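You operate a simulated robot arm through the tools that you are given. There is no shell and no other tool. Be economical: measure what you need, move in short steps, check, and stop when the job is done.

You are at the controls of a simulated robot arm. One attempt, no reset.

TASK
Wipe the lint off the inside of the dryer door and shut it.
Fine: grey pad back in its spot.
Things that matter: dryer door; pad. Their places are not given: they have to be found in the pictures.

It is judged by the outcome, as a careful person would: the job done as asked, and still so three seconds after it is handed in. It fails if anything else is knocked over, pushed out of place, dropped, spilled or broken.

THE ROBOT
A 6-joint arm with a two-finger parallel gripper, fixed in place. Base frame: the origin is at the foot of the arm, x ahead of it, y to its left, z up. Lengths are in m, angles in rad, forces in N, time in s.
With the tool pointing down near the work surface it reaches from about 0.1 to 0.68 m from the base axis. Its first joint turns from -2.897 to 2.897 rad. Payload 3.91 kg.
Tool frame: the origin (TCP) lies between the finger pads and is the grasp point; the fingertips stand 0.03 m ahead of it; z points along the fingers, y is the line along which they close. Largest opening 0.11 m; finger width 0.02, thickness 0.01; the body of the gripper, 0.048 by 0.112 m, starts 0.055 m behind the TCP.
Orientation is that of the tool frame in the base frame, as a unit quaternion [w, x, y, z]. With the fingers straight down and closing along the base's y, the tool's x points along the base's -x, its y along +y and its z along -z.

THE INTERFACE
- The arm moves only by the tool move_arm. Its arguments are lists of equal length, an entry for each row: "xyz": the shift along the tool's x, y, z in m, a list of three; "delta_rot": the turn, a rotation vector about the tool's x, y, z in rad, a list of three; "hand": the opening, from 0 (shut) to 1 (fully open). In form: {"xyz": [[x, y, z], ...], "delta_rot": [[wx, wy, wz], ...], "hand": [hand, ...]}. A call has 1 to 8 rows; each row shifts and turns the commanded pose from where the row before left it, along the tool's axes as they then stand. Rows are played at 5 a second. More than 0.05 m and 0.15 rad between two rows, or a gripper value outside its range, and nothing of the call is played. A pose out of reach is approached as far as the arm can. The call stops where the force on the tool passes 80 N (or 10 N more than at its start, if that is more) or the arm is blocked; 0.2 s more then pass. The fingers move at their own pace (about 0.045 m/s each) and stop on an object; they squeeze with about 29 N. The grip force told is the motor's: it shows also when the fingers shut on nothing. Time passes only in rows, and 0.2 s behind the last, so rows that do not move let the fingers close. The reply holds the time, the measured pose of the TCP, the force on the tool along the base axes, the opening and the grip force, in the units named above and with some noise.
- Cameras (640 x 400 px; columns grow to the right, rows downward): "scene" is fixed at [0.4001, 0.4994, 1.2902]; the picture's right is [-0.99, 0.12, 0.00], its down [0.03, 0.25, -0.97] and it looks along [-0.12, -0.96, -0.25] (base axes); focal length 226 px, centre (320, 200). "wrist" rides on the gripper at [0.071, 0.022, -0.107] in the tool frame; the picture's right is [-0.29, 0.96, 0.00], its down [-0.76, -0.23, -0.61] and it looks along [-0.58, -0.18, 0.79] (tool axes); focal length 243 px, centre (320, 200).
- snapshot(camera): a new picture of that camera. No time passes.
- slide_trunk(by): slides the trunk up (or, below 0, down) by that many m; the arm rides with it, the base frame stays. It gives what a move gives, with no picture.
- probe_pixels(camera, pixels): for up to 12 pixels [column, row] of the newest picture of that camera ("zoom" is the newest enlarged one), the place [x, y, z] in the base frame of the surface seen there, good to about 0.002 m. No time passes.
- enlarge(camera, box): a new picture of the part [left, top, right, bottom] of that camera's present view, enlarged. No time passes.
- hand_in(): hands the job in; it is judged then, once.

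Keep the steps short. Do not move on a guess: measure, check each grasp and each placing, and mend mistakes. In all there are 80 turns and 46 pictures (those below and enlarged ones count). Leave the gripper open and the arm clear of the work at the hand-in unless told otherwise, and finish with a single line.

The tools are called after "Request:" as a command line: name --argument value ..., lists and objects as JSON in quotes. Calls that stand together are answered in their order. move_arm: Moves the arm, as the interface text tells. Its arguments: {"type":"object","properties":{"xyz":{"type":"array","items":{"type":"array","items":{"type":"number"}}},"delta_rot":{"type":"array","items":{"type":"array","items":{"type":"number"}}},"hand":{"type":"array","items":{"type":"number"}}},"required":["xyz","delta_rot","hand"]} The other tools are called the same way: slide_trunk (by) slides the trunk up or down; snapshot (camera) takes a picture; probe_pixels (camera, pixels) gives the place of the surface under pixels of a picture; enlarge (camera, box) takes an enlarged picture of a part of a camera's view; hand_in () hands the job in.

At the start:

```text
t: 0.0
tcp_pos: [0.286, -0.1572, 1.3939]
tool_rot: [0.001, -0.001, 1.0, -0.002]
contact_force: [0.3, -0.4, -0.4]
grip_width: 0.1099
finger_force: 0.1
trunk travel left (down, up): [-0.56, 0.03]
```

scene: 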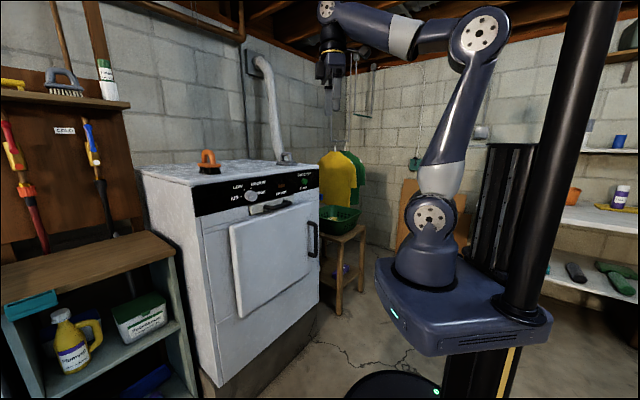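
wrist: 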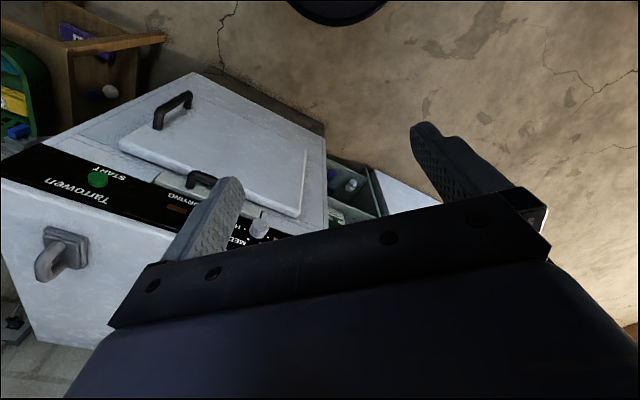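

I see a dryer with a front door and handles, and shelves left and right. I'll enlarge the parts to find the door state and the grey pad.

Request:
enlarge --camera "scene" --box '[130, 140, 370, 390]'

Request:
enlarge --camera "scene" --box '[0, 50, 200, 400]'

Request:
enlarge --camera "scene" --box '[540, 90, 640, 310]'

Request:
probe_pixels --camera "scene" --pixels '[[140, 172], [200, 215], [230, 230], [306, 205], [308, 285], [240, 315], [266, 207], [315, 238], [210, 165], [40, 260], [575, 270], [318, 300]]'

```text
1.60 times, centred on (250, 265) of scene
```

zoom: 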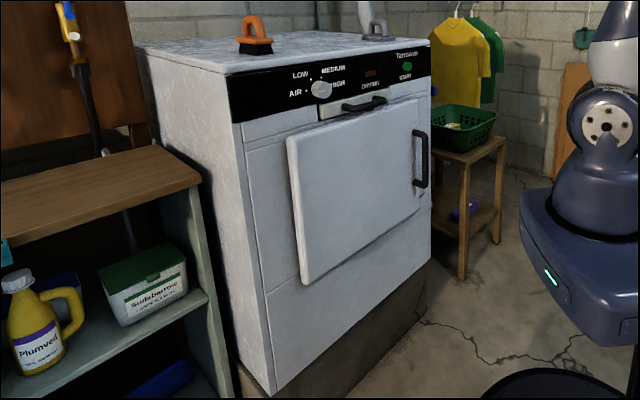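

```text
1.14 times, centred on (100, 225) of scene
```

zoom: 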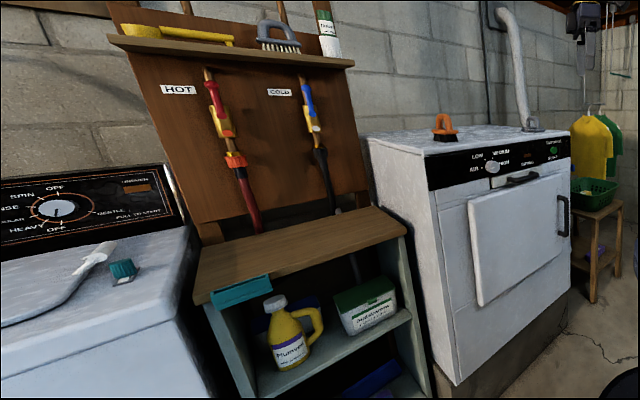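

```text
1.82 times, centred on (590, 200) of scene
```

zoom: 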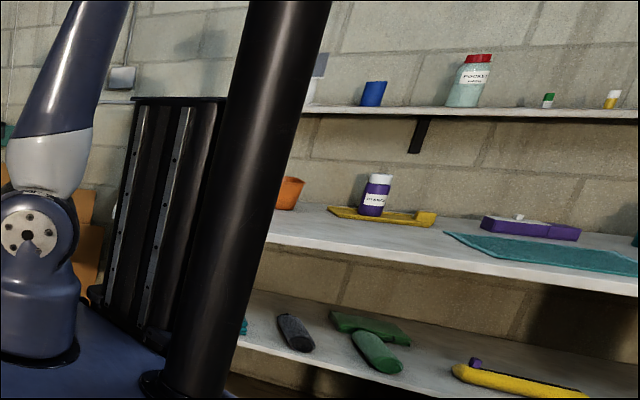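

```text
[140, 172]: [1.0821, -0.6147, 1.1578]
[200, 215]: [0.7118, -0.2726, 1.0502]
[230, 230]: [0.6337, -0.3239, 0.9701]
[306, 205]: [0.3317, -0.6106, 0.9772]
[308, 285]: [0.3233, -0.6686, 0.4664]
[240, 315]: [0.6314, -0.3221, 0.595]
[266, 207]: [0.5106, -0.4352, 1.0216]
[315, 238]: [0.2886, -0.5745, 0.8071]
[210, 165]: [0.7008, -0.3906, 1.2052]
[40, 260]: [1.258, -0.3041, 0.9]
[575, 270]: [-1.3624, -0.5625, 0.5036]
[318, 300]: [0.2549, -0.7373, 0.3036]
```

The small grey item with a handle on the dryer top beside the pipe (287,157) may be the pad. I'll zoom in on it and on the door edges.

Request:
enlarge --camera "scene" --box '[180, 130, 330, 230]'

Request:
enlarge --camera "wrist" --box '[0, 60, 340, 300]'

Request:
probe_pixels --camera "wrist" --pixels '[[70, 240], [45, 265], [187, 97], [159, 125], [122, 140], [175, 107], [298, 214], [308, 150], [190, 178], [170, 185], [325, 150], [195, 75]]'

```text
4.00 times, centred on (255, 180) of scene
```

zoom: 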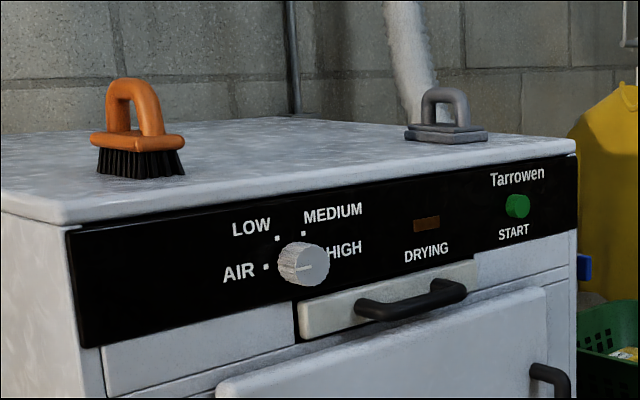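

```text
1.67 times, centred on (170, 180) of wrist
```

zoom: 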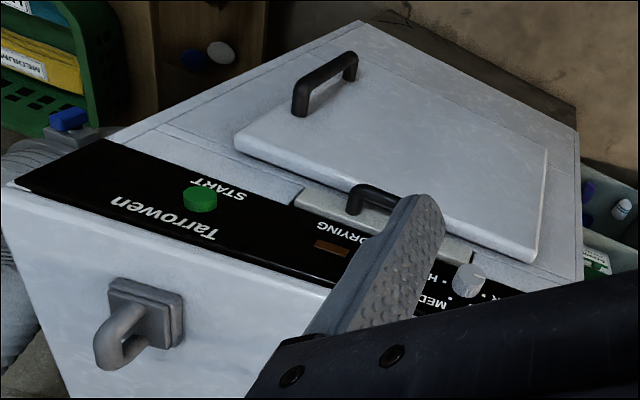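

```text
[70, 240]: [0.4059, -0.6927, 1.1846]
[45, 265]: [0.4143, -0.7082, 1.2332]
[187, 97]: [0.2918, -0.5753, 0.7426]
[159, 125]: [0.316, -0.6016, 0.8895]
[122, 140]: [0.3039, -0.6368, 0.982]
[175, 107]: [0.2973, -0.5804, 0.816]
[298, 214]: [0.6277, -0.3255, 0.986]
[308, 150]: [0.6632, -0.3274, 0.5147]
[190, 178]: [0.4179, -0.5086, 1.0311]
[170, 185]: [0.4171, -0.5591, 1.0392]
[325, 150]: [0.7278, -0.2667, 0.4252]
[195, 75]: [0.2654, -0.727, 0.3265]
```

The grey pad with the loop handle stands on the dryer top at about (0.41,-0.70). The door's handle is at about (0.29,-0.575) and the hinge is on the far-left side. I'll measure the handle, door plane, dryer face, robot platform and pad more finely.

Request:
probe_pixels --camera "scene" --pixels '[[430, 280], [380, 262], [435, 345], [550, 318], [400, 300], [430, 215], [480, 30], [440, 180], [225, 300], [212, 300], [300, 250], [270, 260]]'

Request:
enlarge --camera "scene" --box '[270, 195, 340, 295]'

Request:
enlarge --camera "wrist" --box '[20, 200, 120, 300]'

```text
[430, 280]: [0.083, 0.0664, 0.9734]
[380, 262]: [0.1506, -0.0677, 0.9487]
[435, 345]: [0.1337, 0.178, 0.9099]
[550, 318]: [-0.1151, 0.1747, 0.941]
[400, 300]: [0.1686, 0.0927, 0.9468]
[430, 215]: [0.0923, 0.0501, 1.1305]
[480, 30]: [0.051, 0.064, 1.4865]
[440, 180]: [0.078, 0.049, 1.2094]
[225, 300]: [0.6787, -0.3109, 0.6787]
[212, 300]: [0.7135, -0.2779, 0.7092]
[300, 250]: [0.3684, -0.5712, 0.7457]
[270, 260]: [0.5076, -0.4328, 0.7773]
```

```text
4.00 times, centred on (305, 245) of scene
```

zoom: 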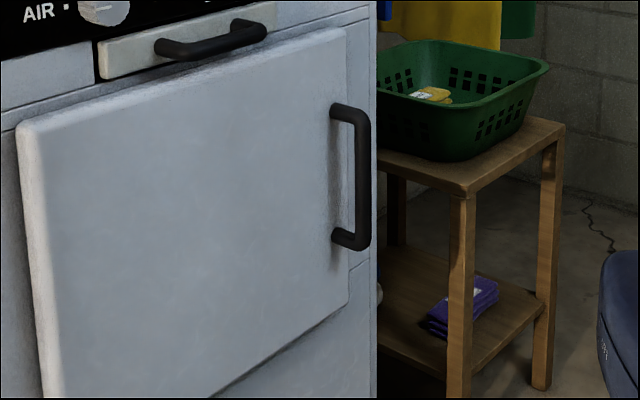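

```text
4.00 times, centred on (70, 250) of wrist
```

zoom: 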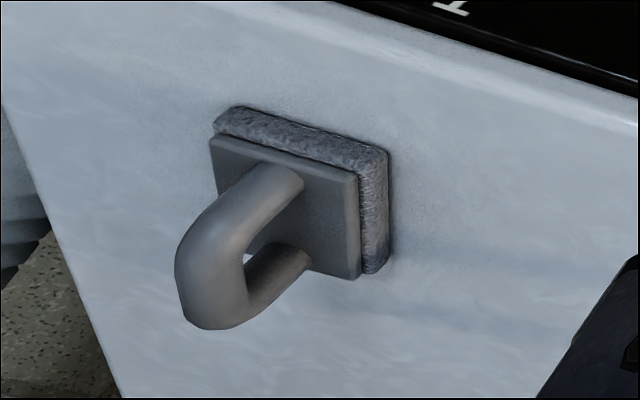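

The platform is at z≈0.95 and would share height with the door, so I'll lower the trunk later. Now I'll probe the handle bar (scene column 316) and the pad in the zoomed picture.

Request:
probe_pixels --camera "scene" --pixels '[[316, 226], [316, 232], [316, 238], [316, 244], [316, 250], [316, 254], [309, 224], [309, 255], [305, 215], [305, 240], [306, 265], [290, 215]]'

Request:
probe_pixels --camera "zoom" --pixels '[[225, 145], [345, 180], [345, 265], [320, 145], [270, 185], [205, 230], [185, 270], [215, 310], [285, 260], [375, 220], [230, 112], [420, 200]]'

```text
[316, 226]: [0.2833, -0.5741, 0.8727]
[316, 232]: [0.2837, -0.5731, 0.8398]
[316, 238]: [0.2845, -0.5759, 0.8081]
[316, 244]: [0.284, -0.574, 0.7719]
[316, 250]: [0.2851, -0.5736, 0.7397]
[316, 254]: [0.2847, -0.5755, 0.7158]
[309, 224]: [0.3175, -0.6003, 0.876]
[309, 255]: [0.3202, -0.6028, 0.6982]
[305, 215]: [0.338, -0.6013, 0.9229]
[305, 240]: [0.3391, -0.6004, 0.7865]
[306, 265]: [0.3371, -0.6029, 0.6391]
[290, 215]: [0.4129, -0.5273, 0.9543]
```

```text
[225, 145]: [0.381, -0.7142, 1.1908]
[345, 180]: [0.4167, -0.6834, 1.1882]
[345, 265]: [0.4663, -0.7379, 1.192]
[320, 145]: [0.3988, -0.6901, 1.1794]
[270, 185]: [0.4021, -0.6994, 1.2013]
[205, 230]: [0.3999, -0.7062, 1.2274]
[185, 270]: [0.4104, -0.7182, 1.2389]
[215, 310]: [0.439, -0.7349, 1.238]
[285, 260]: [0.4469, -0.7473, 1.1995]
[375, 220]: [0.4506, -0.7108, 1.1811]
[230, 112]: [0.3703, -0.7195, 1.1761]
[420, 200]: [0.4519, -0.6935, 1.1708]
```

The handle bar is centred near (0.284,-0.581), z 0.70–0.885, and the door is closed with its face at 45°. First I'll move the tool sideways to about (0.22,-0.42) and turn it 45° towards the dryer. Then I'll lower the trunk.

Request:
move_arm --xyz '[[0.011, -0.044, 0], [0.011, -0.044, 0], [0.011, -0.044, 0], [0.011, -0.044, 0], [0.011, -0.044, 0], [0.011, -0.044, 0]]' --delta_rot '[[0, 0, 0.131], [0, 0, 0.131], [0, 0, 0.131], [0, 0, 0.131], [0, 0, 0.131], [0, 0, 0.131]]' --hand '[1, 1, 1, 1, 1, 1]'

```text
t: 1.4
tcp_pos: [0.1402, -0.3784, 1.3926]
tool_rot: [0.004, 0.383, 0.924, -0.003]
contact_force: [0.1, -0.6, 0.4]
grip_width: 0.1097
finger_force: 0.0
out of reach, approached as far as the arm can: row 6
trunk travel left (down, up): [-0.56, 0.03]
```

I'm at (0.140,-0.378) with the right heading. Now I'll lower the trunk by 0.30.

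Request:
slide_trunk --by -0.3

```text
t: 4.4
tcp_pos: [0.1413, -0.3774, 1.0911]
tool_rot: [0.004, 0.382, 0.924, -0.004]
contact_force: [-0.4, 0.0, -0.5]
grip_width: 0.1097
finger_force: 0.0
trunk travel left (down, up): [-0.26, 0.33]
```

Next I'll move 0.143 m forward and 0.043 m sideways to line up with the handle, and start pitching the tool up.

Request:
move_arm --xyz '[[-0.048, -0.0143, 0], [-0.048, -0.0143, 0], [-0.047, -0.0143, 0], [0, 0, 0], [0, 0, 0], [0, 0, 0], [0, 0, 0], [0, 0, 0]]' --delta_rot '[[0, 0, 0], [0, 0, 0], [0, 0, 0], [0, -0.1428, 0], [0, -0.1428, 0], [0, -0.1428, 0], [0, -0.1428, 0], [0, -0.1428, 0]]' --hand '[0.6, 0.6, 0.6, 0.6, 0.6, 0.6, 0.6, 0.6]'

Request:
move_arm --xyz '[[0, 0, 0], [0, 0, 0], [0, 0, 0], [0, 0, 0], [0, 0, 0], [0, 0, 0]]' --delta_rot '[[0, -0.1428, 0], [0, -0.1428, 0], [0, -0.1428, 0], [0, -0.1428, 0], [0, -0.1428, 0], [0, -0.1428, 0]]' --hand '[0.6, 0.6, 0.6, 0.6, 0.6, 0.6]'

```text
t: 6.2
tcp_pos: [0.2065, -0.4864, 1.0474]
tool_rot: [0.328, 0.357, 0.864, -0.137]
contact_force: [0.0, -0.1, -0.3]
grip_width: 0.0661
finger_force: 0.0
out of reach, approached as far as the arm can: row 1, 2, 3
trunk travel left (down, up): [-0.26, 0.33]
```

```text
t: 7.6
tcp_pos: [0.2046, -0.4843, 1.0465]
tool_rot: [0.656, 0.269, 0.65, -0.273]
contact_force: [-0.5, 0.5, 1.2]
grip_width: 0.0659
finger_force: 0.1
trunk travel left (down, up): [-0.26, 0.33]
```

The tool now points horizontally at the dryer at z 1.047. I'll go down 0.25 m in front of the handle, then look with both cameras.

Request:
move_arm --xyz '[[0.049, -0.003, 0], [0.049, -0.003, 0], [0.049, -0.003, 0], [0.049, -0.003, 0], [0.049, 0, 0]]' --delta_rot '[[0, 0, 0], [0, 0, 0], [0, 0, 0], [0, 0, 0], [0, 0, 0]]' --hand '[0.6, 0.6, 0.6, 0.6, 0.6]'

Request:
snapshot --camera "scene"

Request:
snapshot --camera "wrist"

```text
t: 8.8
tcp_pos: [0.1986, -0.4924, 0.8037]
tool_rot: [0.656, 0.268, 0.65, -0.273]
contact_force: [0.4, 1.0, 0.2]
grip_width: 0.0659
finger_force: 0.1
trunk travel left (down, up): [-0.26, 0.33]
```

```text
36 pictures are left
```

scene: 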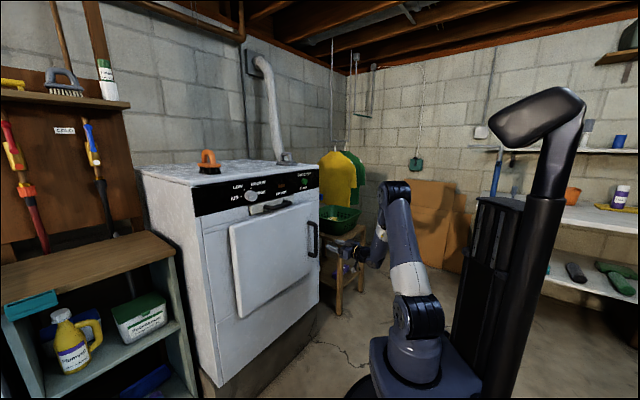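

```text
35 pictures are left
```

wrist: 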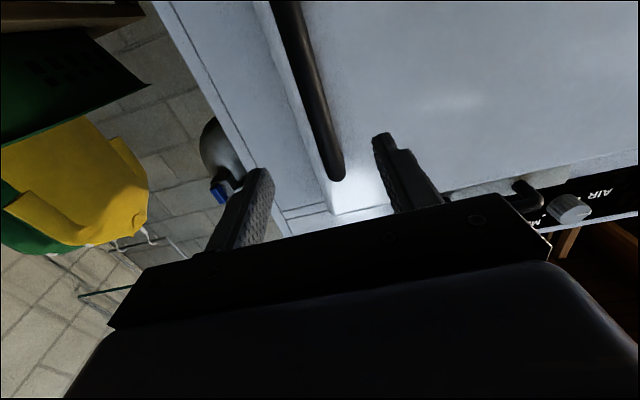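

The handle bar is seen between the fingers. I'll probe it for its exact line.

Request:
probe_pixels --camera "wrist" --pixels '[[330, 155], [316, 100], [300, 50], [287, 10], [324, 162], [312, 170], [340, 205], [245, 200], [395, 165]]'

```text
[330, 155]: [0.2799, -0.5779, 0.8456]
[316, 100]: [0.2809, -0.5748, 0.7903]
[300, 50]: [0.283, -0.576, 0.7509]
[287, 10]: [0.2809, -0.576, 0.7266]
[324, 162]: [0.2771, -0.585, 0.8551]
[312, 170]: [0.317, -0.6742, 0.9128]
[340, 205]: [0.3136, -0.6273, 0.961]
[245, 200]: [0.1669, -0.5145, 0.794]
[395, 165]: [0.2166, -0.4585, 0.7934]
```

The bar is in line with the tool (lateral −0.208 for both). I'll advance 0.122 m along the tool and close on it.

Request:
move_arm --xyz '[[0, 0, 0.041], [0, 0, 0.041], [0, 0, 0.04], [0, 0, 0], [0, 0, 0], [0, 0, 0], [0, 0, 0]]' --delta_rot '[[0, 0, 0], [0, 0, 0], [0, 0, 0], [0, 0, 0], [0, 0, 0], [0, 0, 0], [0, 0, 0]]' --hand '[0.6, 0.6, 0.6, 0, 0, 0, 0]'

```text
t: 10.4
tcp_pos: [0.2844, -0.5812, 0.8025]
tool_rot: [0.656, 0.268, 0.651, -0.273]
contact_force: [2.9, 0.6, -0.3]
grip_width: 0.0216
finger_force: 45.2
trunk travel left (down, up): [-0.26, 0.33]
```

I hold the bar (opening 0.0216, force 45 N). I'll pull it out along the door's arc about 25°, one 2.5–5° step per row.

Request:
move_arm --xyz '[[0, 0.003, -0.019], [0, 0.0053, -0.0186], [0, 0.0117, -0.0364], [0, 0.0146, -0.0351]]' --delta_rot '[[0, 0, 0], [0, 0, 0], [0, 0, 0], [0, 0, 0]]' --hand '[0, 0, 0, 0]'

```text
t: 11.4
tcp_pos: [0.2294, -0.4821, 0.8014]
tool_rot: [0.656, 0.27, 0.65, -0.273]
contact_force: [-20.6, -6.7, -3.3]
grip_width: 0.0216
finger_force: 45.3
trunk travel left (down, up): [-0.26, 0.33]
```

The door is following (109 mm out). There is a side force of about 19 N towards −s, so I'm turning slightly too tightly. I'll continue with less sideways motion.

Request:
move_arm --xyz '[[0, 0.012, -0.034], [0, 0.018, -0.032]]' --delta_rot '[[0, 0, 0], [0, 0, 0]]' --hand '[0, 0]'

Request:
snapshot --camera "scene"

```text
t: 12.0
tcp_pos: [0.2063, -0.414, 0.802]
tool_rot: [0.658, 0.265, 0.651, -0.27]
contact_force: [4.2, 1.0, 4.2]
grip_width: 0.0216
finger_force: 45.0
trunk travel left (down, up): [-0.26, 0.33]
```

```text
34 pictures are left
```

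scene: 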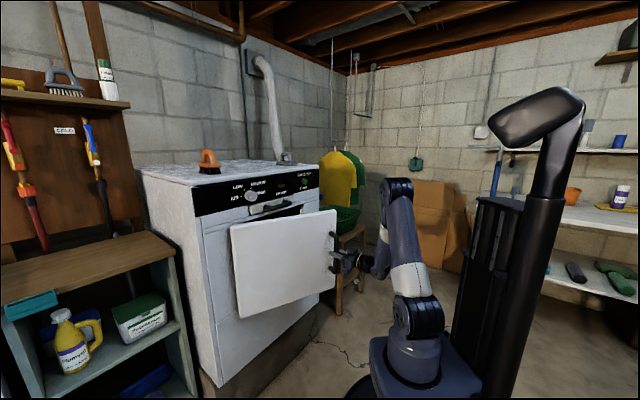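

The door is about 25° open. I'll release gently, back off 0.05 m and look.

Request:
move_arm --xyz '[[0, 0, 0], [0, 0, 0], [0, 0, -0.025], [0, 0, -0.03]]' --delta_rot '[[0, 0, 0], [0, 0, 0], [0, 0, 0], [0, 0, 0]]' --hand '[0.4, 0.4, 0.4, 0.4]'

Request:
snapshot --camera "wrist"

Request:
probe_pixels --camera "wrist" --pixels '[[200, 60], [240, 100], [280, 60], [320, 100], [260, 20], [300, 180], [400, 60], [500, 60]]'

```text
t: 13.0
tcp_pos: [0.1665, -0.3763, 0.7999]
tool_rot: [0.656, 0.269, 0.651, -0.273]
contact_force: [0.6, -0.7, -0.1]
grip_width: 0.044
finger_force: 0.0
trunk travel left (down, up): [-0.26, 0.33]
```

```text
33 pictures are left
```

wrist: 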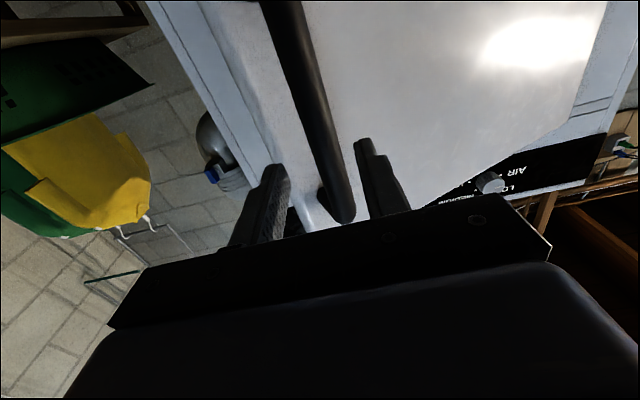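

```text
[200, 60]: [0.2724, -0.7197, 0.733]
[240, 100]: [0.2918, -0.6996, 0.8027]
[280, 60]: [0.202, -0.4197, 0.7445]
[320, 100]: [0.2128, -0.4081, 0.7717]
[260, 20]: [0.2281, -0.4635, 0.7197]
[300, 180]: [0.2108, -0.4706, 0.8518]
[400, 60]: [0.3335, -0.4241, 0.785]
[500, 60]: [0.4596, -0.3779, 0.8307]
```

The door stays open at about 25°, edge near (0.20,-0.48). I'll move sideways past the edge (−0.13 m along the tool's y) with the fingers closing, then start turning the tool towards heading +45°.

Request:
move_arm --xyz '[[0, -0.045, 0], [0, -0.045, 0], [0, -0.04, 0], [0, 0, 0], [0, 0, 0], [0, 0, 0], [0, 0, 0], [0, 0, 0]]' --delta_rot '[[0, 0, 0], [0, 0, 0], [0, 0, 0], [-0.143, 0, 0], [-0.143, 0, 0], [-0.143, 0, 0], [-0.143, 0, 0], [-0.143, 0, 0]]' --hand '[0, 0, 0, 0, 0, 0, 0, 0]'

Request:
move_arm --xyz '[[0, -0.03, 0], [0, -0.03, 0], [0, -0.03, 0], [0, -0.03, 0], [0, 0, 0], [0, 0, 0]]' --delta_rot '[[-0.143, 0, 0], [-0.143, 0, 0], [-0.143, 0, 0], [-0.143, 0, 0], [-0.143, 0, 0], [-0.143, 0, 0]]' --hand '[0, 0, 0, 0, 0, 0]'

Request:
snapshot --camera "scene"

```text
t: 14.8
tcp_pos: [0.0751, -0.467, 0.8011]
tool_rot: [0.708, 0.021, 0.705, -0.026]
contact_force: [0.1, 0.6, -0.6]
grip_width: 0.0001
finger_force: 29.0
trunk travel left (down, up): [-0.26, 0.33]
```

```text
t: 16.2
tcp_pos: [0.2639, -0.4663, 0.7474]
tool_rot: [0.657, -0.239, 0.68, 0.222]
contact_force: [-66.6, -23.8, 19.9]
grip_width: 0.0002
finger_force: 29.2
out of reach, approached as far as the arm can: row 2, 3, 4, 5, 6
trunk travel left (down, up): [-0.26, 0.33]
```

```text
32 pictures are left
```

scene: 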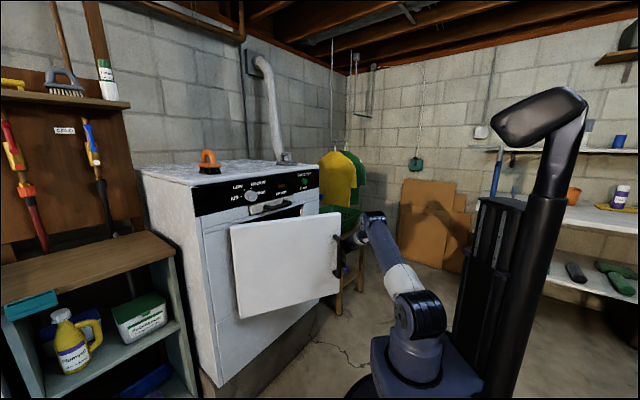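

The pose became out of reach (wrist too far out) and the tool now presses on something with about 70 N. I'll check the wrist view before relieving it.

Request:
snapshot --camera "wrist"

Request:
enlarge --camera "scene" --box '[280, 180, 440, 310]'

Request:
probe_pixels --camera "scene" --pixels '[[240, 240], [250, 300], [300, 230], [325, 225], [330, 280], [336, 215], [347, 243]]'

```text
31 pictures are left
```

wrist: 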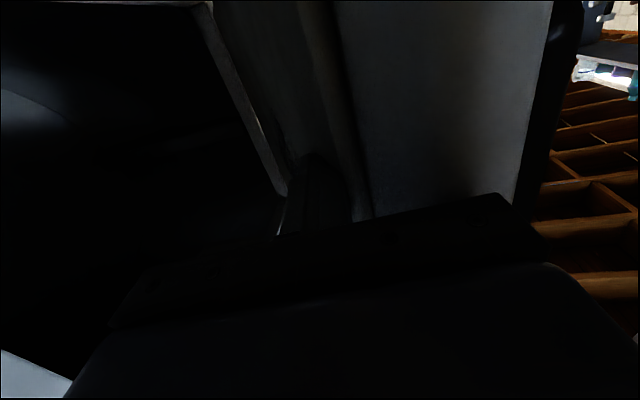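

```text
3.08 times, centred on (360, 245) of scene
```

zoom: 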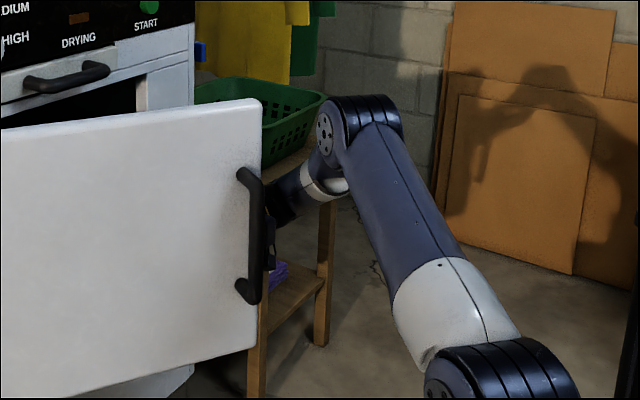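

```text
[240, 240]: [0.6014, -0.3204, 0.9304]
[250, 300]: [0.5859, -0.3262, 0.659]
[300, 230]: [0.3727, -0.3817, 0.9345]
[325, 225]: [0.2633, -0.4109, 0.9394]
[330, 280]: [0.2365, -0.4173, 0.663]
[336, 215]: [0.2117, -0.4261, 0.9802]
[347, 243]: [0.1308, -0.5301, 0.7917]
```

By luck the closed fingers are inside the door, pressing its inner face, and the door is at about 30°. I'll push on along the door's arc in four steps of 7°.

Request:
move_arm --xyz '[[0, 0.0418, 0.0182], [0, 0.0393, 0.0231], [0, 0.0361, 0.0277], [0, 0.0325, 0.032]]' --delta_rot '[[0, 0, 0], [0, 0, 0], [0, 0, 0], [0, 0, 0]]' --hand '[0, 0, 0, 0]'

Request:
snapshot --camera "scene"

```text
t: 16.5
tcp_pos: [0.2623, -0.4529, 0.7465]
tool_rot: [0.66, -0.243, 0.674, 0.228]
contact_force: [-79.4, -21.5, -1.3]
grip_width: 0.0001
finger_force: 29.2
trunk travel left (down, up): [-0.26, 0.33]
stopped in row 1: the force on the tool passed its limit (the readings are from after the stop); the commanded pose is now the measured one
```

```text
29 pictures are left
```

scene: 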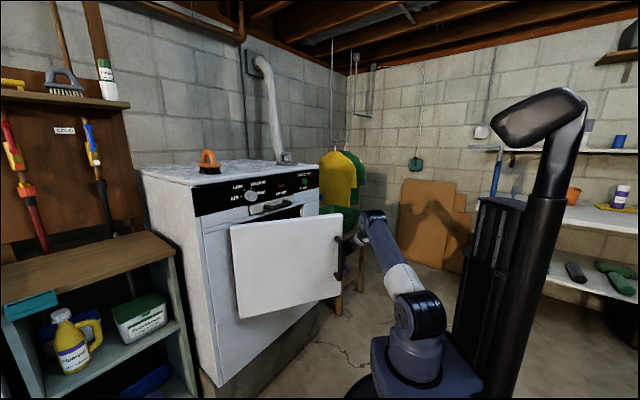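

The force is almost all along −x, so the fingertips are jammed against the raised rim on the inside. I'll back off about 15 mm along the tool and read the force.

Request:
move_arm --xyz '[[0, 0, -0.015]]' --delta_rot '[[0, 0, 0]]' --hand '[0]'

Request:
enlarge --camera "wrist" --box '[160, 0, 580, 262]'

Request:
probe_pixels --camera "wrist" --pixels '[[240, 30], [290, 80], [330, 60], [345, 150], [420, 50], [440, 150], [510, 60], [500, 190], [560, 60], [220, 60], [255, 60], [320, 20]]'

```text
t: 16.9
tcp_pos: [0.2625, -0.4521, 0.7467]
tool_rot: [0.66, -0.242, 0.674, 0.227]
contact_force: [-81.0, -22.2, -1.2]
grip_width: 0.0002
finger_force: 29.1
out of reach, approached as far as the arm can: row 1
trunk travel left (down, up): [-0.26, 0.33]
```

```text
1.52 times, centred on (370, 131) of wrist
```

zoom: 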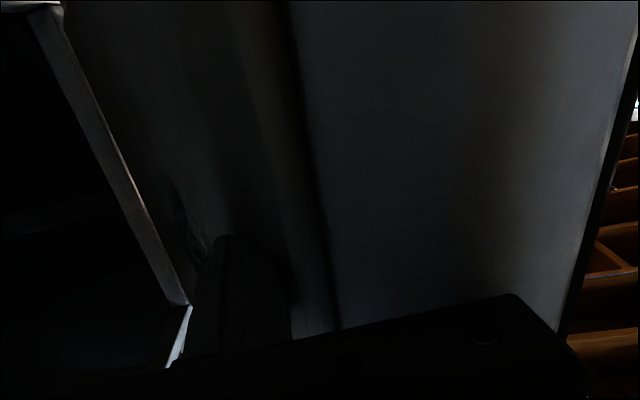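

```text
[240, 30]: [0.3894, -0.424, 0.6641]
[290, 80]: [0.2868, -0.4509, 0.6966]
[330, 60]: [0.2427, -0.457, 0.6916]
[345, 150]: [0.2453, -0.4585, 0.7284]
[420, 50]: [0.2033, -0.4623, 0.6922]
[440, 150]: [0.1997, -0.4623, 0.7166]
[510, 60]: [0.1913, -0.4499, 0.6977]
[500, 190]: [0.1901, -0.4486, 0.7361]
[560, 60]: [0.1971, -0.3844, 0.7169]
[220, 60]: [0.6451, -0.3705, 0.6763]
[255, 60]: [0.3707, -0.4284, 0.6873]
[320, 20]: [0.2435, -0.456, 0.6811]
```

The force points exactly along the door plane. The palm's left corner is pressing on the door's edge, and the arm is close to full stretch. I'll ease off with a small step mainly in −x with a little +y.

Request:
move_arm --xyz '[[0, 0.0202, -0.0096]]' --delta_rot '[[0, 0, 0]]' --hand '[0]'

```text
t: 17.3
tcp_pos: [0.2584, -0.4357, 0.7428]
tool_rot: [0.656, -0.243, 0.677, 0.229]
contact_force: [-0.5, -0.4, 0.4]
grip_width: 0.0
finger_force: 28.6
out of reach, approached as far as the arm can: row 1
trunk travel left (down, up): [-0.26, 0.33]
```

The force is released and the door is moving with me. I'll continue the push along the arc with a slightly larger −x component.

Request:
move_arm --xyz '[[0, 0.039, 0.015], [0, 0.04, 0.02]]' --delta_rot '[[0, 0, 0], [0, 0, 0]]' --hand '[0, 0]'

Request:
snapshot --camera "scene"

Request:
probe_pixels --camera "scene" --pixels '[[240, 240], [300, 240], [330, 240], [335, 280]]'

```text
t: 17.9
tcp_pos: [0.2323, -0.352, 0.7407]
tool_rot: [0.657, -0.245, 0.675, 0.231]
contact_force: [0.0, 0.1, 0.5]
grip_width: 0.0
finger_force: 28.8
trunk travel left (down, up): [-0.26, 0.33]
```

```text
27 pictures are left
```

scene: 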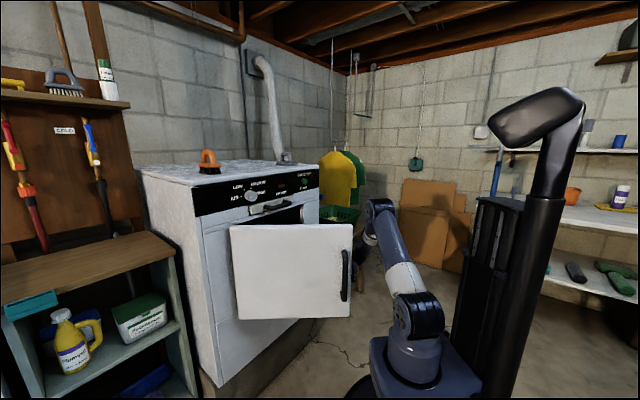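

```text
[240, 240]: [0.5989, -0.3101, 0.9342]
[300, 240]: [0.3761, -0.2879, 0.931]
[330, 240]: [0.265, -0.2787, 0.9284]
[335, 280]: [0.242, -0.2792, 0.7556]
```

The door is at about 50° and there is no jam. Four more arc steps.

Request:
move_arm --xyz '[[0, 0.0329, 0.0289], [0, 0.0296, 0.0325], [0, 0.0256, 0.0356], [0, 0.0214, 0.0383]]' --delta_rot '[[0, 0, 0], [0, 0, 0], [0, 0, 0], [0, 0, 0]]' --hand '[0, 0, 0, 0]'

Request:
snapshot --camera "scene"

Request:
probe_pixels --camera "scene" --pixels '[[240, 240], [300, 240], [350, 240], [340, 280]]'

```text
t: 18.9
tcp_pos: [0.2668, -0.1864, 0.7372]
tool_rot: [0.657, -0.244, 0.675, 0.23]
contact_force: [0.3, 0.1, -0.1]
grip_width: 0.0
finger_force: 29.1
trunk travel left (down, up): [-0.26, 0.33]
```

```text
26 pictures are left
```

scene: 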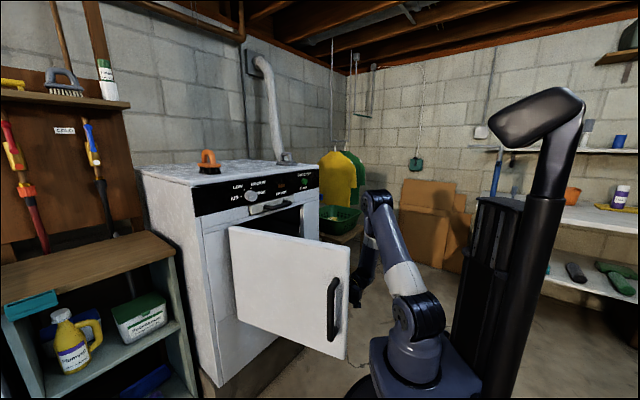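

```text
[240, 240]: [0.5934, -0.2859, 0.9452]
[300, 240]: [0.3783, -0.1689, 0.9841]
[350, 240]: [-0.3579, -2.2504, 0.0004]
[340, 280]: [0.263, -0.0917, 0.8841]
```

The door is at about 75°. Four more steps should bring it to about 100°.

Request:
move_arm --xyz '[[0, 0.0176, 0.0403], [0, 0.0129, 0.0421], [0, 0.0081, 0.0432], [0, 0.0031, 0.0439]]' --delta_rot '[[0, 0, 0], [0, 0, 0], [0, 0, 0], [0, 0, 0]]' --hand '[0, 0, 0, 0]'

Request:
snapshot --camera "scene"

Request:
snapshot --camera "wrist"

Request:
probe_pixels --camera "wrist" --pixels '[[100, 50], [200, 50], [300, 50], [400, 50], [500, 50], [300, 120], [200, 150], [450, 150], [580, 100], [100, 150]]'

```text
t: 19.9
tcp_pos: [0.3791, -0.0661, 0.7546]
tool_rot: [0.655, -0.245, 0.676, 0.232]
contact_force: [-0.2, 1.2, 0.8]
grip_width: 0.0
finger_force: 28.8
out of reach, approached as far as the arm can: row 2, 3, 4
trunk travel left (down, up): [-0.26, 0.33]
```

```text
25 pictures are left
```

scene: 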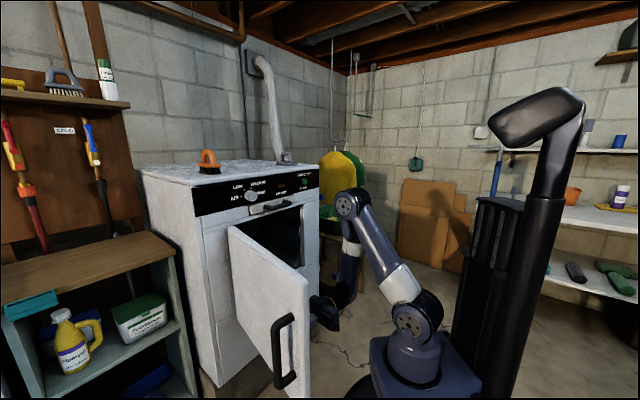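

```text
24 pictures are left
```

wrist: 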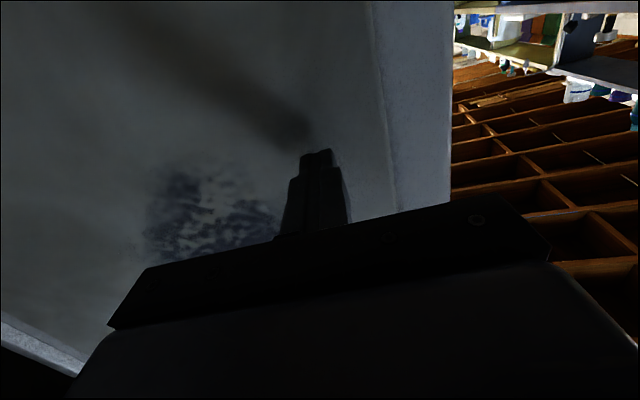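

```text
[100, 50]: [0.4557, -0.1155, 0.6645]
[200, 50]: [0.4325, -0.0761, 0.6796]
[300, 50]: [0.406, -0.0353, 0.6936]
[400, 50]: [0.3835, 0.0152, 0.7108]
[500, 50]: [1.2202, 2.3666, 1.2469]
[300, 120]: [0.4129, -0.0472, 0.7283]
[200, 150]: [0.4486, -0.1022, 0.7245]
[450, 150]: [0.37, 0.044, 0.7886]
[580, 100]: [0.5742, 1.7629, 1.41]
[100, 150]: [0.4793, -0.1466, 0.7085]
```

The door is at about 100° and I can see a dark lint patch on the inner face at wrist pixels (150–280, 170–250). I'll back away from the door to view it all.

Request:
move_arm --xyz '[[0, -0.02, -0.035], [0, -0.02, -0.035], [0, -0.02, -0.035], [0, -0.02, -0.035]]' --delta_rot '[[0, 0, 0], [0, 0, 0], [0, 0, 0], [0, 0, 0]]' --hand '[0, 0, 0, 0]'

Request:
snapshot --camera "wrist"

```text
t: 20.9
tcp_pos: [0.3243, -0.2132, 0.7604]
tool_rot: [0.657, -0.244, 0.675, 0.23]
contact_force: [0.3, -0.2, 0.1]
grip_width: 0.0
finger_force: 29.1
trunk travel left (down, up): [-0.26, 0.33]
```

```text
23 pictures are left
```

wrist: 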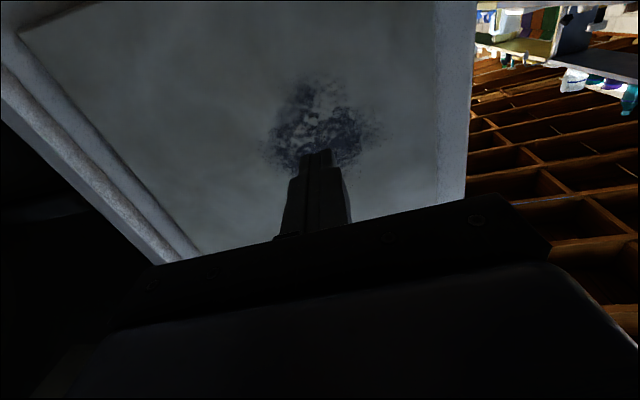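

The lint patch is around pixels (265–385, 78–170). I'll measure its extent and the rim.

Request:
probe_pixels --camera "wrist" --pixels '[[262, 148], [385, 130], [310, 75], [300, 120], [340, 110], [360, 165], [280, 165], [100, 60], [120, 170], [160, 230], [435, 60], [460, 100]]'

Request:
enlarge --camera "wrist" --box '[230, 50, 430, 200]'

```text
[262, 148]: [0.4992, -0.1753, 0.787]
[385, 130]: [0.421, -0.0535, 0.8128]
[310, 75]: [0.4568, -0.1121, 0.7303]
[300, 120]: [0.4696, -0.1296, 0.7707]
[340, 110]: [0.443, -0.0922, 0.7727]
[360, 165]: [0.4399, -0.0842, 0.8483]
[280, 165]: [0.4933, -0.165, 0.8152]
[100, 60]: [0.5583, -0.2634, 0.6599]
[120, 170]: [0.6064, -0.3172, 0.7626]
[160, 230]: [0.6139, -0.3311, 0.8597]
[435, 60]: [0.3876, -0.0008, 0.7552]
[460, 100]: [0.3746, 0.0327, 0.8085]
```

```text
2.67 times, centred on (330, 125) of wrist
```

zoom: 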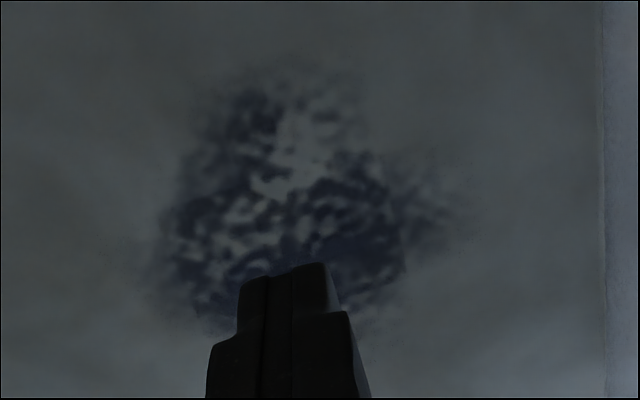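

The lint spans about 0.145 m along the door and z 0.73–0.85, centred near (0.46,-0.115,0.79). The pad will have to be gripped with a 45° pitch, so wiping needs the tool pointing 45° up at the door. I'll test that reach now, empty-handed and clear of the door.

Request:
move_arm --xyz '[[0, 0, 0], [0, 0, 0], [0, 0, 0], [0, 0, 0], [0, 0, 0], [0, 0, 0]]' --delta_rot '[[0, -0.131, 0], [0, -0.131, 0], [0, -0.131, 0], [0, -0.131, 0], [0, -0.131, 0], [0, -0.131, 0]]' --hand '[0, 0, 0, 0, 0, 0]'

```text
t: 22.3
tcp_pos: [0.3257, -0.2138, 0.7612]
tool_rot: [0.776, -0.195, 0.533, 0.274]
contact_force: [0.1, 0.7, 0.4]
grip_width: 0.0
finger_force: 29.0
out of reach, approached as far as the arm can: row 4, 5, 6
trunk travel left (down, up): [-0.26, 0.33]
```

It can't tilt up beyond about 21°. The other option is the tool pointing 45° down at the door but rolled 180°. I'll pitch down to −45° first.

Request:
move_arm --xyz '[[0, 0, 0], [0, 0, 0], [0, 0, 0], [0, 0, 0], [0, 0, 0], [0, 0, 0], [0, 0, 0], [0, 0, 0]]' --delta_rot '[[0, 0.143, 0], [0, 0.143, 0], [0, 0.143, 0], [0, 0.143, 0], [0, 0.143, 0], [0, 0.143, 0], [0, 0.143, 0], [0, 0.143, 0]]' --hand '[0, 0, 0, 0, 0, 0, 0, 0]'

Request:
move_arm --xyz '[[0, 0, 0], [0, 0, 0], [0, 0, 0], [0, 0, 0], [0, 0, 0], [0, 0, 0], [0, 0, 0], [0, 0, 0]]' --delta_rot '[[0, 0, 0.145], [0, 0, 0.145], [0, 0, 0.145], [0, 0, 0.145], [0, 0, 0.145], [0, 0, 0.145], [0, 0, 0.145], [0, 0, 0.145]]' --hand '[0, 0, 0, 0, 0, 0, 0, 0]'

```text
t: 24.1
tcp_pos: [0.3262, -0.2166, 0.7621]
tool_rot: [0.363, -0.311, 0.869, 0.123]
contact_force: [-0.1, -0.6, 0.7]
grip_width: 0.0
finger_force: 29.0
trunk travel left (down, up): [-0.26, 0.33]
```

```text
t: 25.9
tcp_pos: [0.3248, -0.216, 0.7612]
tool_rot: [0.235, 0.216, 0.897, 0.304]
contact_force: [0.8, 0.1, -0.1]
grip_width: 0.0
finger_force: 29.4
trunk travel left (down, up): [-0.26, 0.33]
```

66° of roll went fine. I'll continue to 180°.

Request:
move_arm --xyz '[[0, 0, 0], [0, 0, 0], [0, 0, 0], [0, 0, 0], [0, 0, 0], [0, 0, 0], [0, 0, 0], [0, 0, 0]]' --delta_rot '[[0, 0, 0.145], [0, 0, 0.145], [0, 0, 0.145], [0, 0, 0.145], [0, 0, 0.145], [0, 0, 0.145], [0, 0, 0.145], [0, 0, 0.145]]' --hand '[0, 0, 0, 0, 0, 0, 0, 0]'

Request:
move_arm --xyz '[[0, 0, 0], [0, 0, 0], [0, 0, 0], [0, 0, 0], [0, 0, 0], [0, 0, 0]]' --delta_rot '[[0, 0, 0.137], [0, 0, 0.137], [0, 0, 0.137], [0, 0, 0.137], [0, 0, 0.137], [0, 0, 0.137]]' --hand '[0, 0, 0, 0, 0, 0]'

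```text
t: 27.7
tcp_pos: [0.3262, -0.2145, 0.7605]
tool_rot: [0.03, 0.673, 0.632, 0.384]
contact_force: [0.1, 0.6, -0.5]
grip_width: 0.0
finger_force: 28.5
trunk travel left (down, up): [-0.26, 0.33]
```

```text
t: 29.1
tcp_pos: [0.3258, -0.2148, 0.761]
tool_rot: [-0.124, 0.869, 0.311, 0.363]
contact_force: [0.1, -0.2, 0.8]
grip_width: 0.0001
finger_force: 28.6
trunk travel left (down, up): [-0.26, 0.33]
```

Flipping works. I'll keep this flipped roll for the pickup and roll back for wiping. Now I'll raise the trunk fully.

Request:
slide_trunk --by 0.33

```text
t: 32.3
tcp_pos: [0.3243, -0.2151, 1.0907]
tool_rot: [-0.125, 0.869, 0.312, 0.364]
contact_force: [0.2, -0.1, -0.8]
grip_width: 0.0
finger_force: 29.0
trunk travel left (down, up): [-0.59, 0.0]
```

I'll swing the tool's heading from 38° to −46° while moving to (0.30,-0.46,1.28), above door height.

Request:
move_arm --xyz '[[0.0013, 0.0177, -0.0255], [0.0033, 0.02, -0.0235], [0.0055, 0.0219, -0.0214], [0.0079, 0.0233, -0.0189], [0.0104, 0.0242, -0.0165], [0.0129, 0.0246, -0.0139], [0.0155, 0.0244, -0.0114], [0.018, 0.0237, -0.0088]]' --delta_rot '[[-0.105, 0, 0.105], [-0.105, 0, 0.105], [-0.105, 0, 0.105], [-0.105, 0, 0.105], [-0.105, 0, 0.105], [-0.105, 0, 0.105], [-0.105, 0, 0.105], [-0.105, 0, 0.105]]' --hand '[0.3, 0.4, 0.5, 0.5, 0.5, 0.5, 0.5, 0.5]'

Request:
move_arm --xyz '[[0.0205, 0.0225, -0.0064], [0.0228, 0.0208, -0.0041]]' --delta_rot '[[-0.105, 0, 0.105], [-0.105, 0, 0.105]]' --hand '[0.5, 0.5]'

Request:
snapshot --camera "wrist"

```text
t: 34.1
tcp_pos: [0.3057, -0.4094, 1.2452]
tool_rot: [0.096, 0.892, -0.23, 0.377]
contact_force: [0.5, -0.1, -0.1]
grip_width: 0.0548
finger_force: 0.1
trunk travel left (down, up): [-0.59, 0.0]
```

```text
t: 34.7
tcp_pos: [0.3012, -0.4585, 1.2832]
tool_rot: [0.15, 0.849, -0.36, 0.358]
contact_force: [-0.2, -0.3, 0.4]
grip_width: 0.055
finger_force: 0.1
trunk travel left (down, up): [-0.59, 0.0]
```

```text
21 pictures are left
```

wrist: 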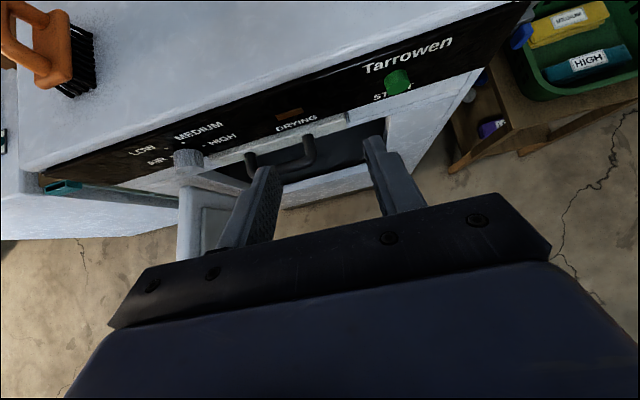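

Good reach. I'll move to a pre-grasp point 0.10 m back from the pad loop's near corner (0.405,-0.706,1.232) and look.

Request:
move_arm --xyz '[[0.0281, 0.0198, 0.0228], [0.0281, 0.0198, 0.0228], [0.0281, 0.0198, 0.0228], [0.0281, 0.0198, 0.0228], [0.0281, 0.0198, 0.0228]]' --delta_rot '[[0, 0, 0], [0, 0, 0], [0, 0, 0], [0, 0, 0], [0, 0, 0]]' --hand '[0.5, 0.5, 0.5, 0.5, 0.5]'

Request:
snapshot --camera "wrist"

```text
t: 35.9
tcp_pos: [0.3548, -0.6611, 1.3022]
tool_rot: [0.149, 0.849, -0.36, 0.356]
contact_force: [-0.4, -0.3, 0.2]
grip_width: 0.0549
finger_force: 0.1
trunk travel left (down, up): [-0.59, 0.0]
```

```text
20 pictures are left
```

wrist: 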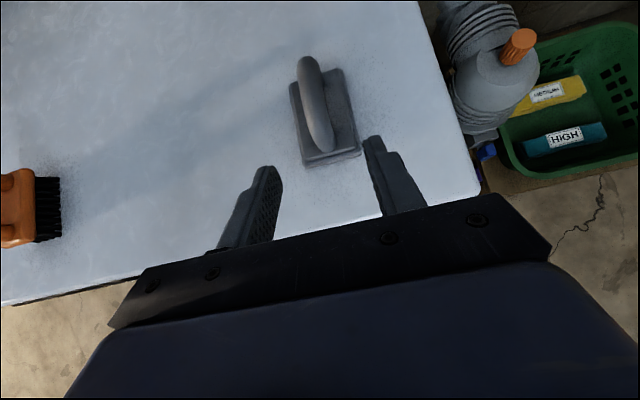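

The pad is between the fingers. I'll measure the loop and plate exactly, for the grip and for putting it back.

Request:
enlarge --camera "wrist" --box '[240, 30, 400, 200]'

Request:
probe_pixels --camera "wrist" --pixels '[[309, 60], [313, 80], [316, 100], [321, 120], [325, 145], [294, 88], [306, 160], [357, 148], [340, 74], [350, 120], [300, 110], [335, 150]]'

```text
2.35 times, centred on (320, 115) of wrist
```

zoom: 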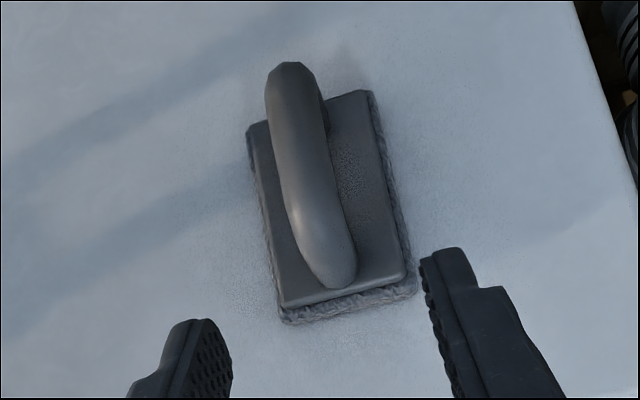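

```text
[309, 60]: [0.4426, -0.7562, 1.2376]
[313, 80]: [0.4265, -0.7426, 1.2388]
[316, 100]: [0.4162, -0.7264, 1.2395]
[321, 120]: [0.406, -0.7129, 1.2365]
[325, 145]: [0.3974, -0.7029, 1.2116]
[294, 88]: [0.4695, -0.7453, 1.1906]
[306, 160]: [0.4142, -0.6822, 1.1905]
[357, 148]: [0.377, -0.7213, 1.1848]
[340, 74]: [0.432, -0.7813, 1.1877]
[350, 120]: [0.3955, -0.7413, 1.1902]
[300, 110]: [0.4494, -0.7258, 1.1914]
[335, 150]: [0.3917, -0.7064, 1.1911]
```

The loop's heading is −48.5°, so I'll turn the tool 0.049 rad, shift 3 mm, then advance 0.099 m along the tool to straddle the loop's near corner.

Request:
move_arm --xyz '[[0, -0.003, 0], [0, 0, 0.033], [0, 0, 0.033], [0, 0, 0.033]]' --delta_rot '[[-0.0346, 0, 0.0346], [0, 0, 0], [0, 0, 0], [0, 0, 0]]' --hand '[0.5, 0.5, 0.5, 0.5]'

Request:
enlarge --camera "wrist" --box '[180, 40, 460, 260]'

```text
t: 36.9
tcp_pos: [0.4066, -0.7085, 1.2335]
tool_rot: [0.158, 0.84, -0.38, 0.354]
contact_force: [-0.3, 1.0, 0.3]
grip_width: 0.0547
finger_force: 0.1
trunk travel left (down, up): [-0.59, 0.0]
```

```text
1.82 times, centred on (320, 150) of wrist
```

zoom: 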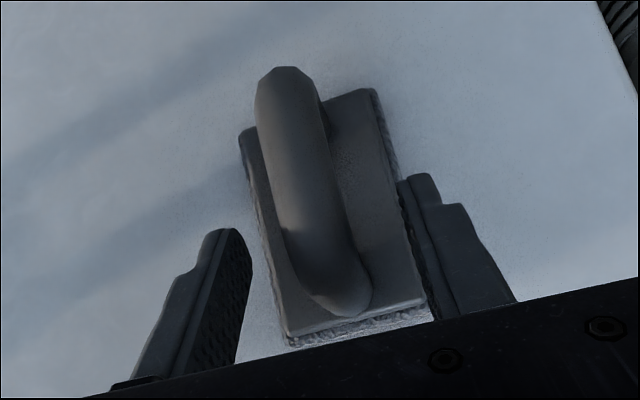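

The TCP is 4 mm off laterally. I'll correct that and close.

Request:
move_arm --xyz '[[0, 0.004, 0], [0, 0, 0], [0, 0, 0], [0, 0, 0], [0, 0, 0]]' --delta_rot '[[0, 0, 0], [0, 0, 0], [0, 0, 0], [0, 0, 0], [0, 0, 0]]' --hand '[0.5, 0, 0, 0, 0]'

Request:
enlarge --camera "wrist" --box '[180, 40, 460, 260]'

```text
t: 38.1
tcp_pos: [0.4018, -0.7105, 1.2319]
tool_rot: [0.157, 0.84, -0.38, 0.354]
contact_force: [0.8, 0.3, -0.4]
grip_width: 0.0197
finger_force: 28.7
trunk travel left (down, up): [-0.59, 0.0]
```

```text
1.82 times, centred on (320, 150) of wrist
```

zoom: 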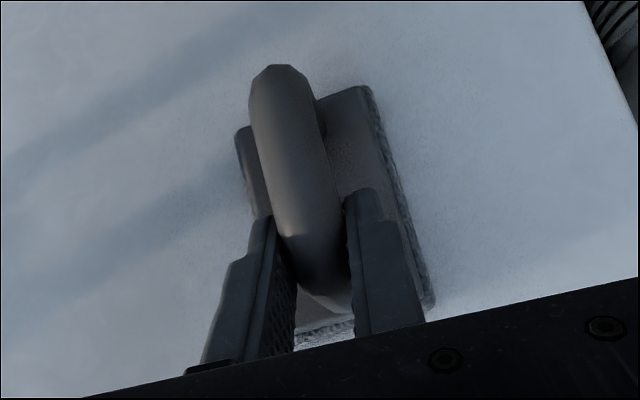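

Gripped: opening 0.0197 at TCP (0.4018,-0.7105,1.2319), the pose to return to. I'll lift straight up 0.04 m and draw back.

Request:
move_arm --xyz '[[0.014, 0, -0.014], [0.0142, 0, -0.0142], [-0.007, -0.01, -0.043], [-0.007, -0.01, -0.043]]' --delta_rot '[[0, 0, 0], [0, 0, 0], [0, 0, 0], [0, 0, 0]]' --hand '[0, 0, 0, 0]'

Request:
snapshot --camera "wrist"

```text
t: 39.1
tcp_pos: [0.3674, -0.6442, 1.3247]
tool_rot: [0.158, 0.84, -0.381, 0.354]
contact_force: [0.2, -0.2, 0.1]
grip_width: 0.0198
finger_force: 29.2
trunk travel left (down, up): [-0.59, 0.0]
```

```text
16 pictures are left
```

wrist: 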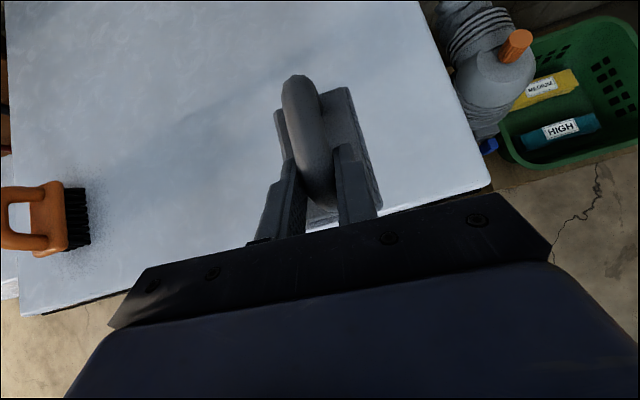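

The pad is held squarely. I'll draw back and swing the heading towards the door at safe height (z≈1.3 down to 1.18).

Request:
move_arm --xyz '[[-0.0293, -0.0144, -0.0222], [-0.0293, -0.0144, -0.0222], [-0.0293, -0.0144, -0.0222], [-0.0293, -0.0144, -0.0222], [-0.0293, -0.0144, -0.0222], [-0.0203, -0.0174, -0.0033], [-0.0184, -0.0196, -0.0014], [-0.0163, -0.0214, 0.0006]]' --delta_rot '[[0, 0, 0], [0, 0, 0], [0, 0, 0], [0, 0, 0], [0, 0, 0], [0.1001, 0, -0.1001], [0.1001, 0, -0.1001], [0.1001, 0, -0.1001]]' --hand '[0, 0, 0, 0, 0, 0, 0, 0]'

Request:
move_arm --xyz '[[-0.0141, -0.0227, 0.0028], [-0.0119, -0.0236, 0.0051], [-0.0094, -0.0241, 0.0076], [-0.007, -0.024, 0.01], [-0.0046, -0.0234, 0.0124], [-0.0023, -0.0224, 0.0146], [-0.0001, -0.021, 0.0168]]' --delta_rot '[[0.1001, 0, -0.1001], [0.1001, 0, -0.1001], [0.1001, 0, -0.1001], [0.1001, 0, -0.1001], [0.1001, 0, -0.1001], [0.1001, 0, -0.1001], [0.1001, 0, -0.1001]]' --hand '[0, 0, 0, 0, 0, 0, 0]'

```text
t: 40.9
tcp_pos: [0.3119, -0.3892, 1.2576]
tool_rot: [0.082, 0.902, -0.194, 0.378]
contact_force: [-0.1, 0.2, 0.0]
grip_width: 0.02
finger_force: 28.7
trunk travel left (down, up): [-0.59, 0.0]
```

```text
t: 42.5
tcp_pos: [0.3237, -0.2223, 1.177]
tool_rot: [-0.104, 0.885, 0.261, 0.371]
contact_force: [0.2, 0.8, -1.4]
grip_width: 0.0198
finger_force: 28.9
trunk travel left (down, up): [-0.59, 0.0]
```

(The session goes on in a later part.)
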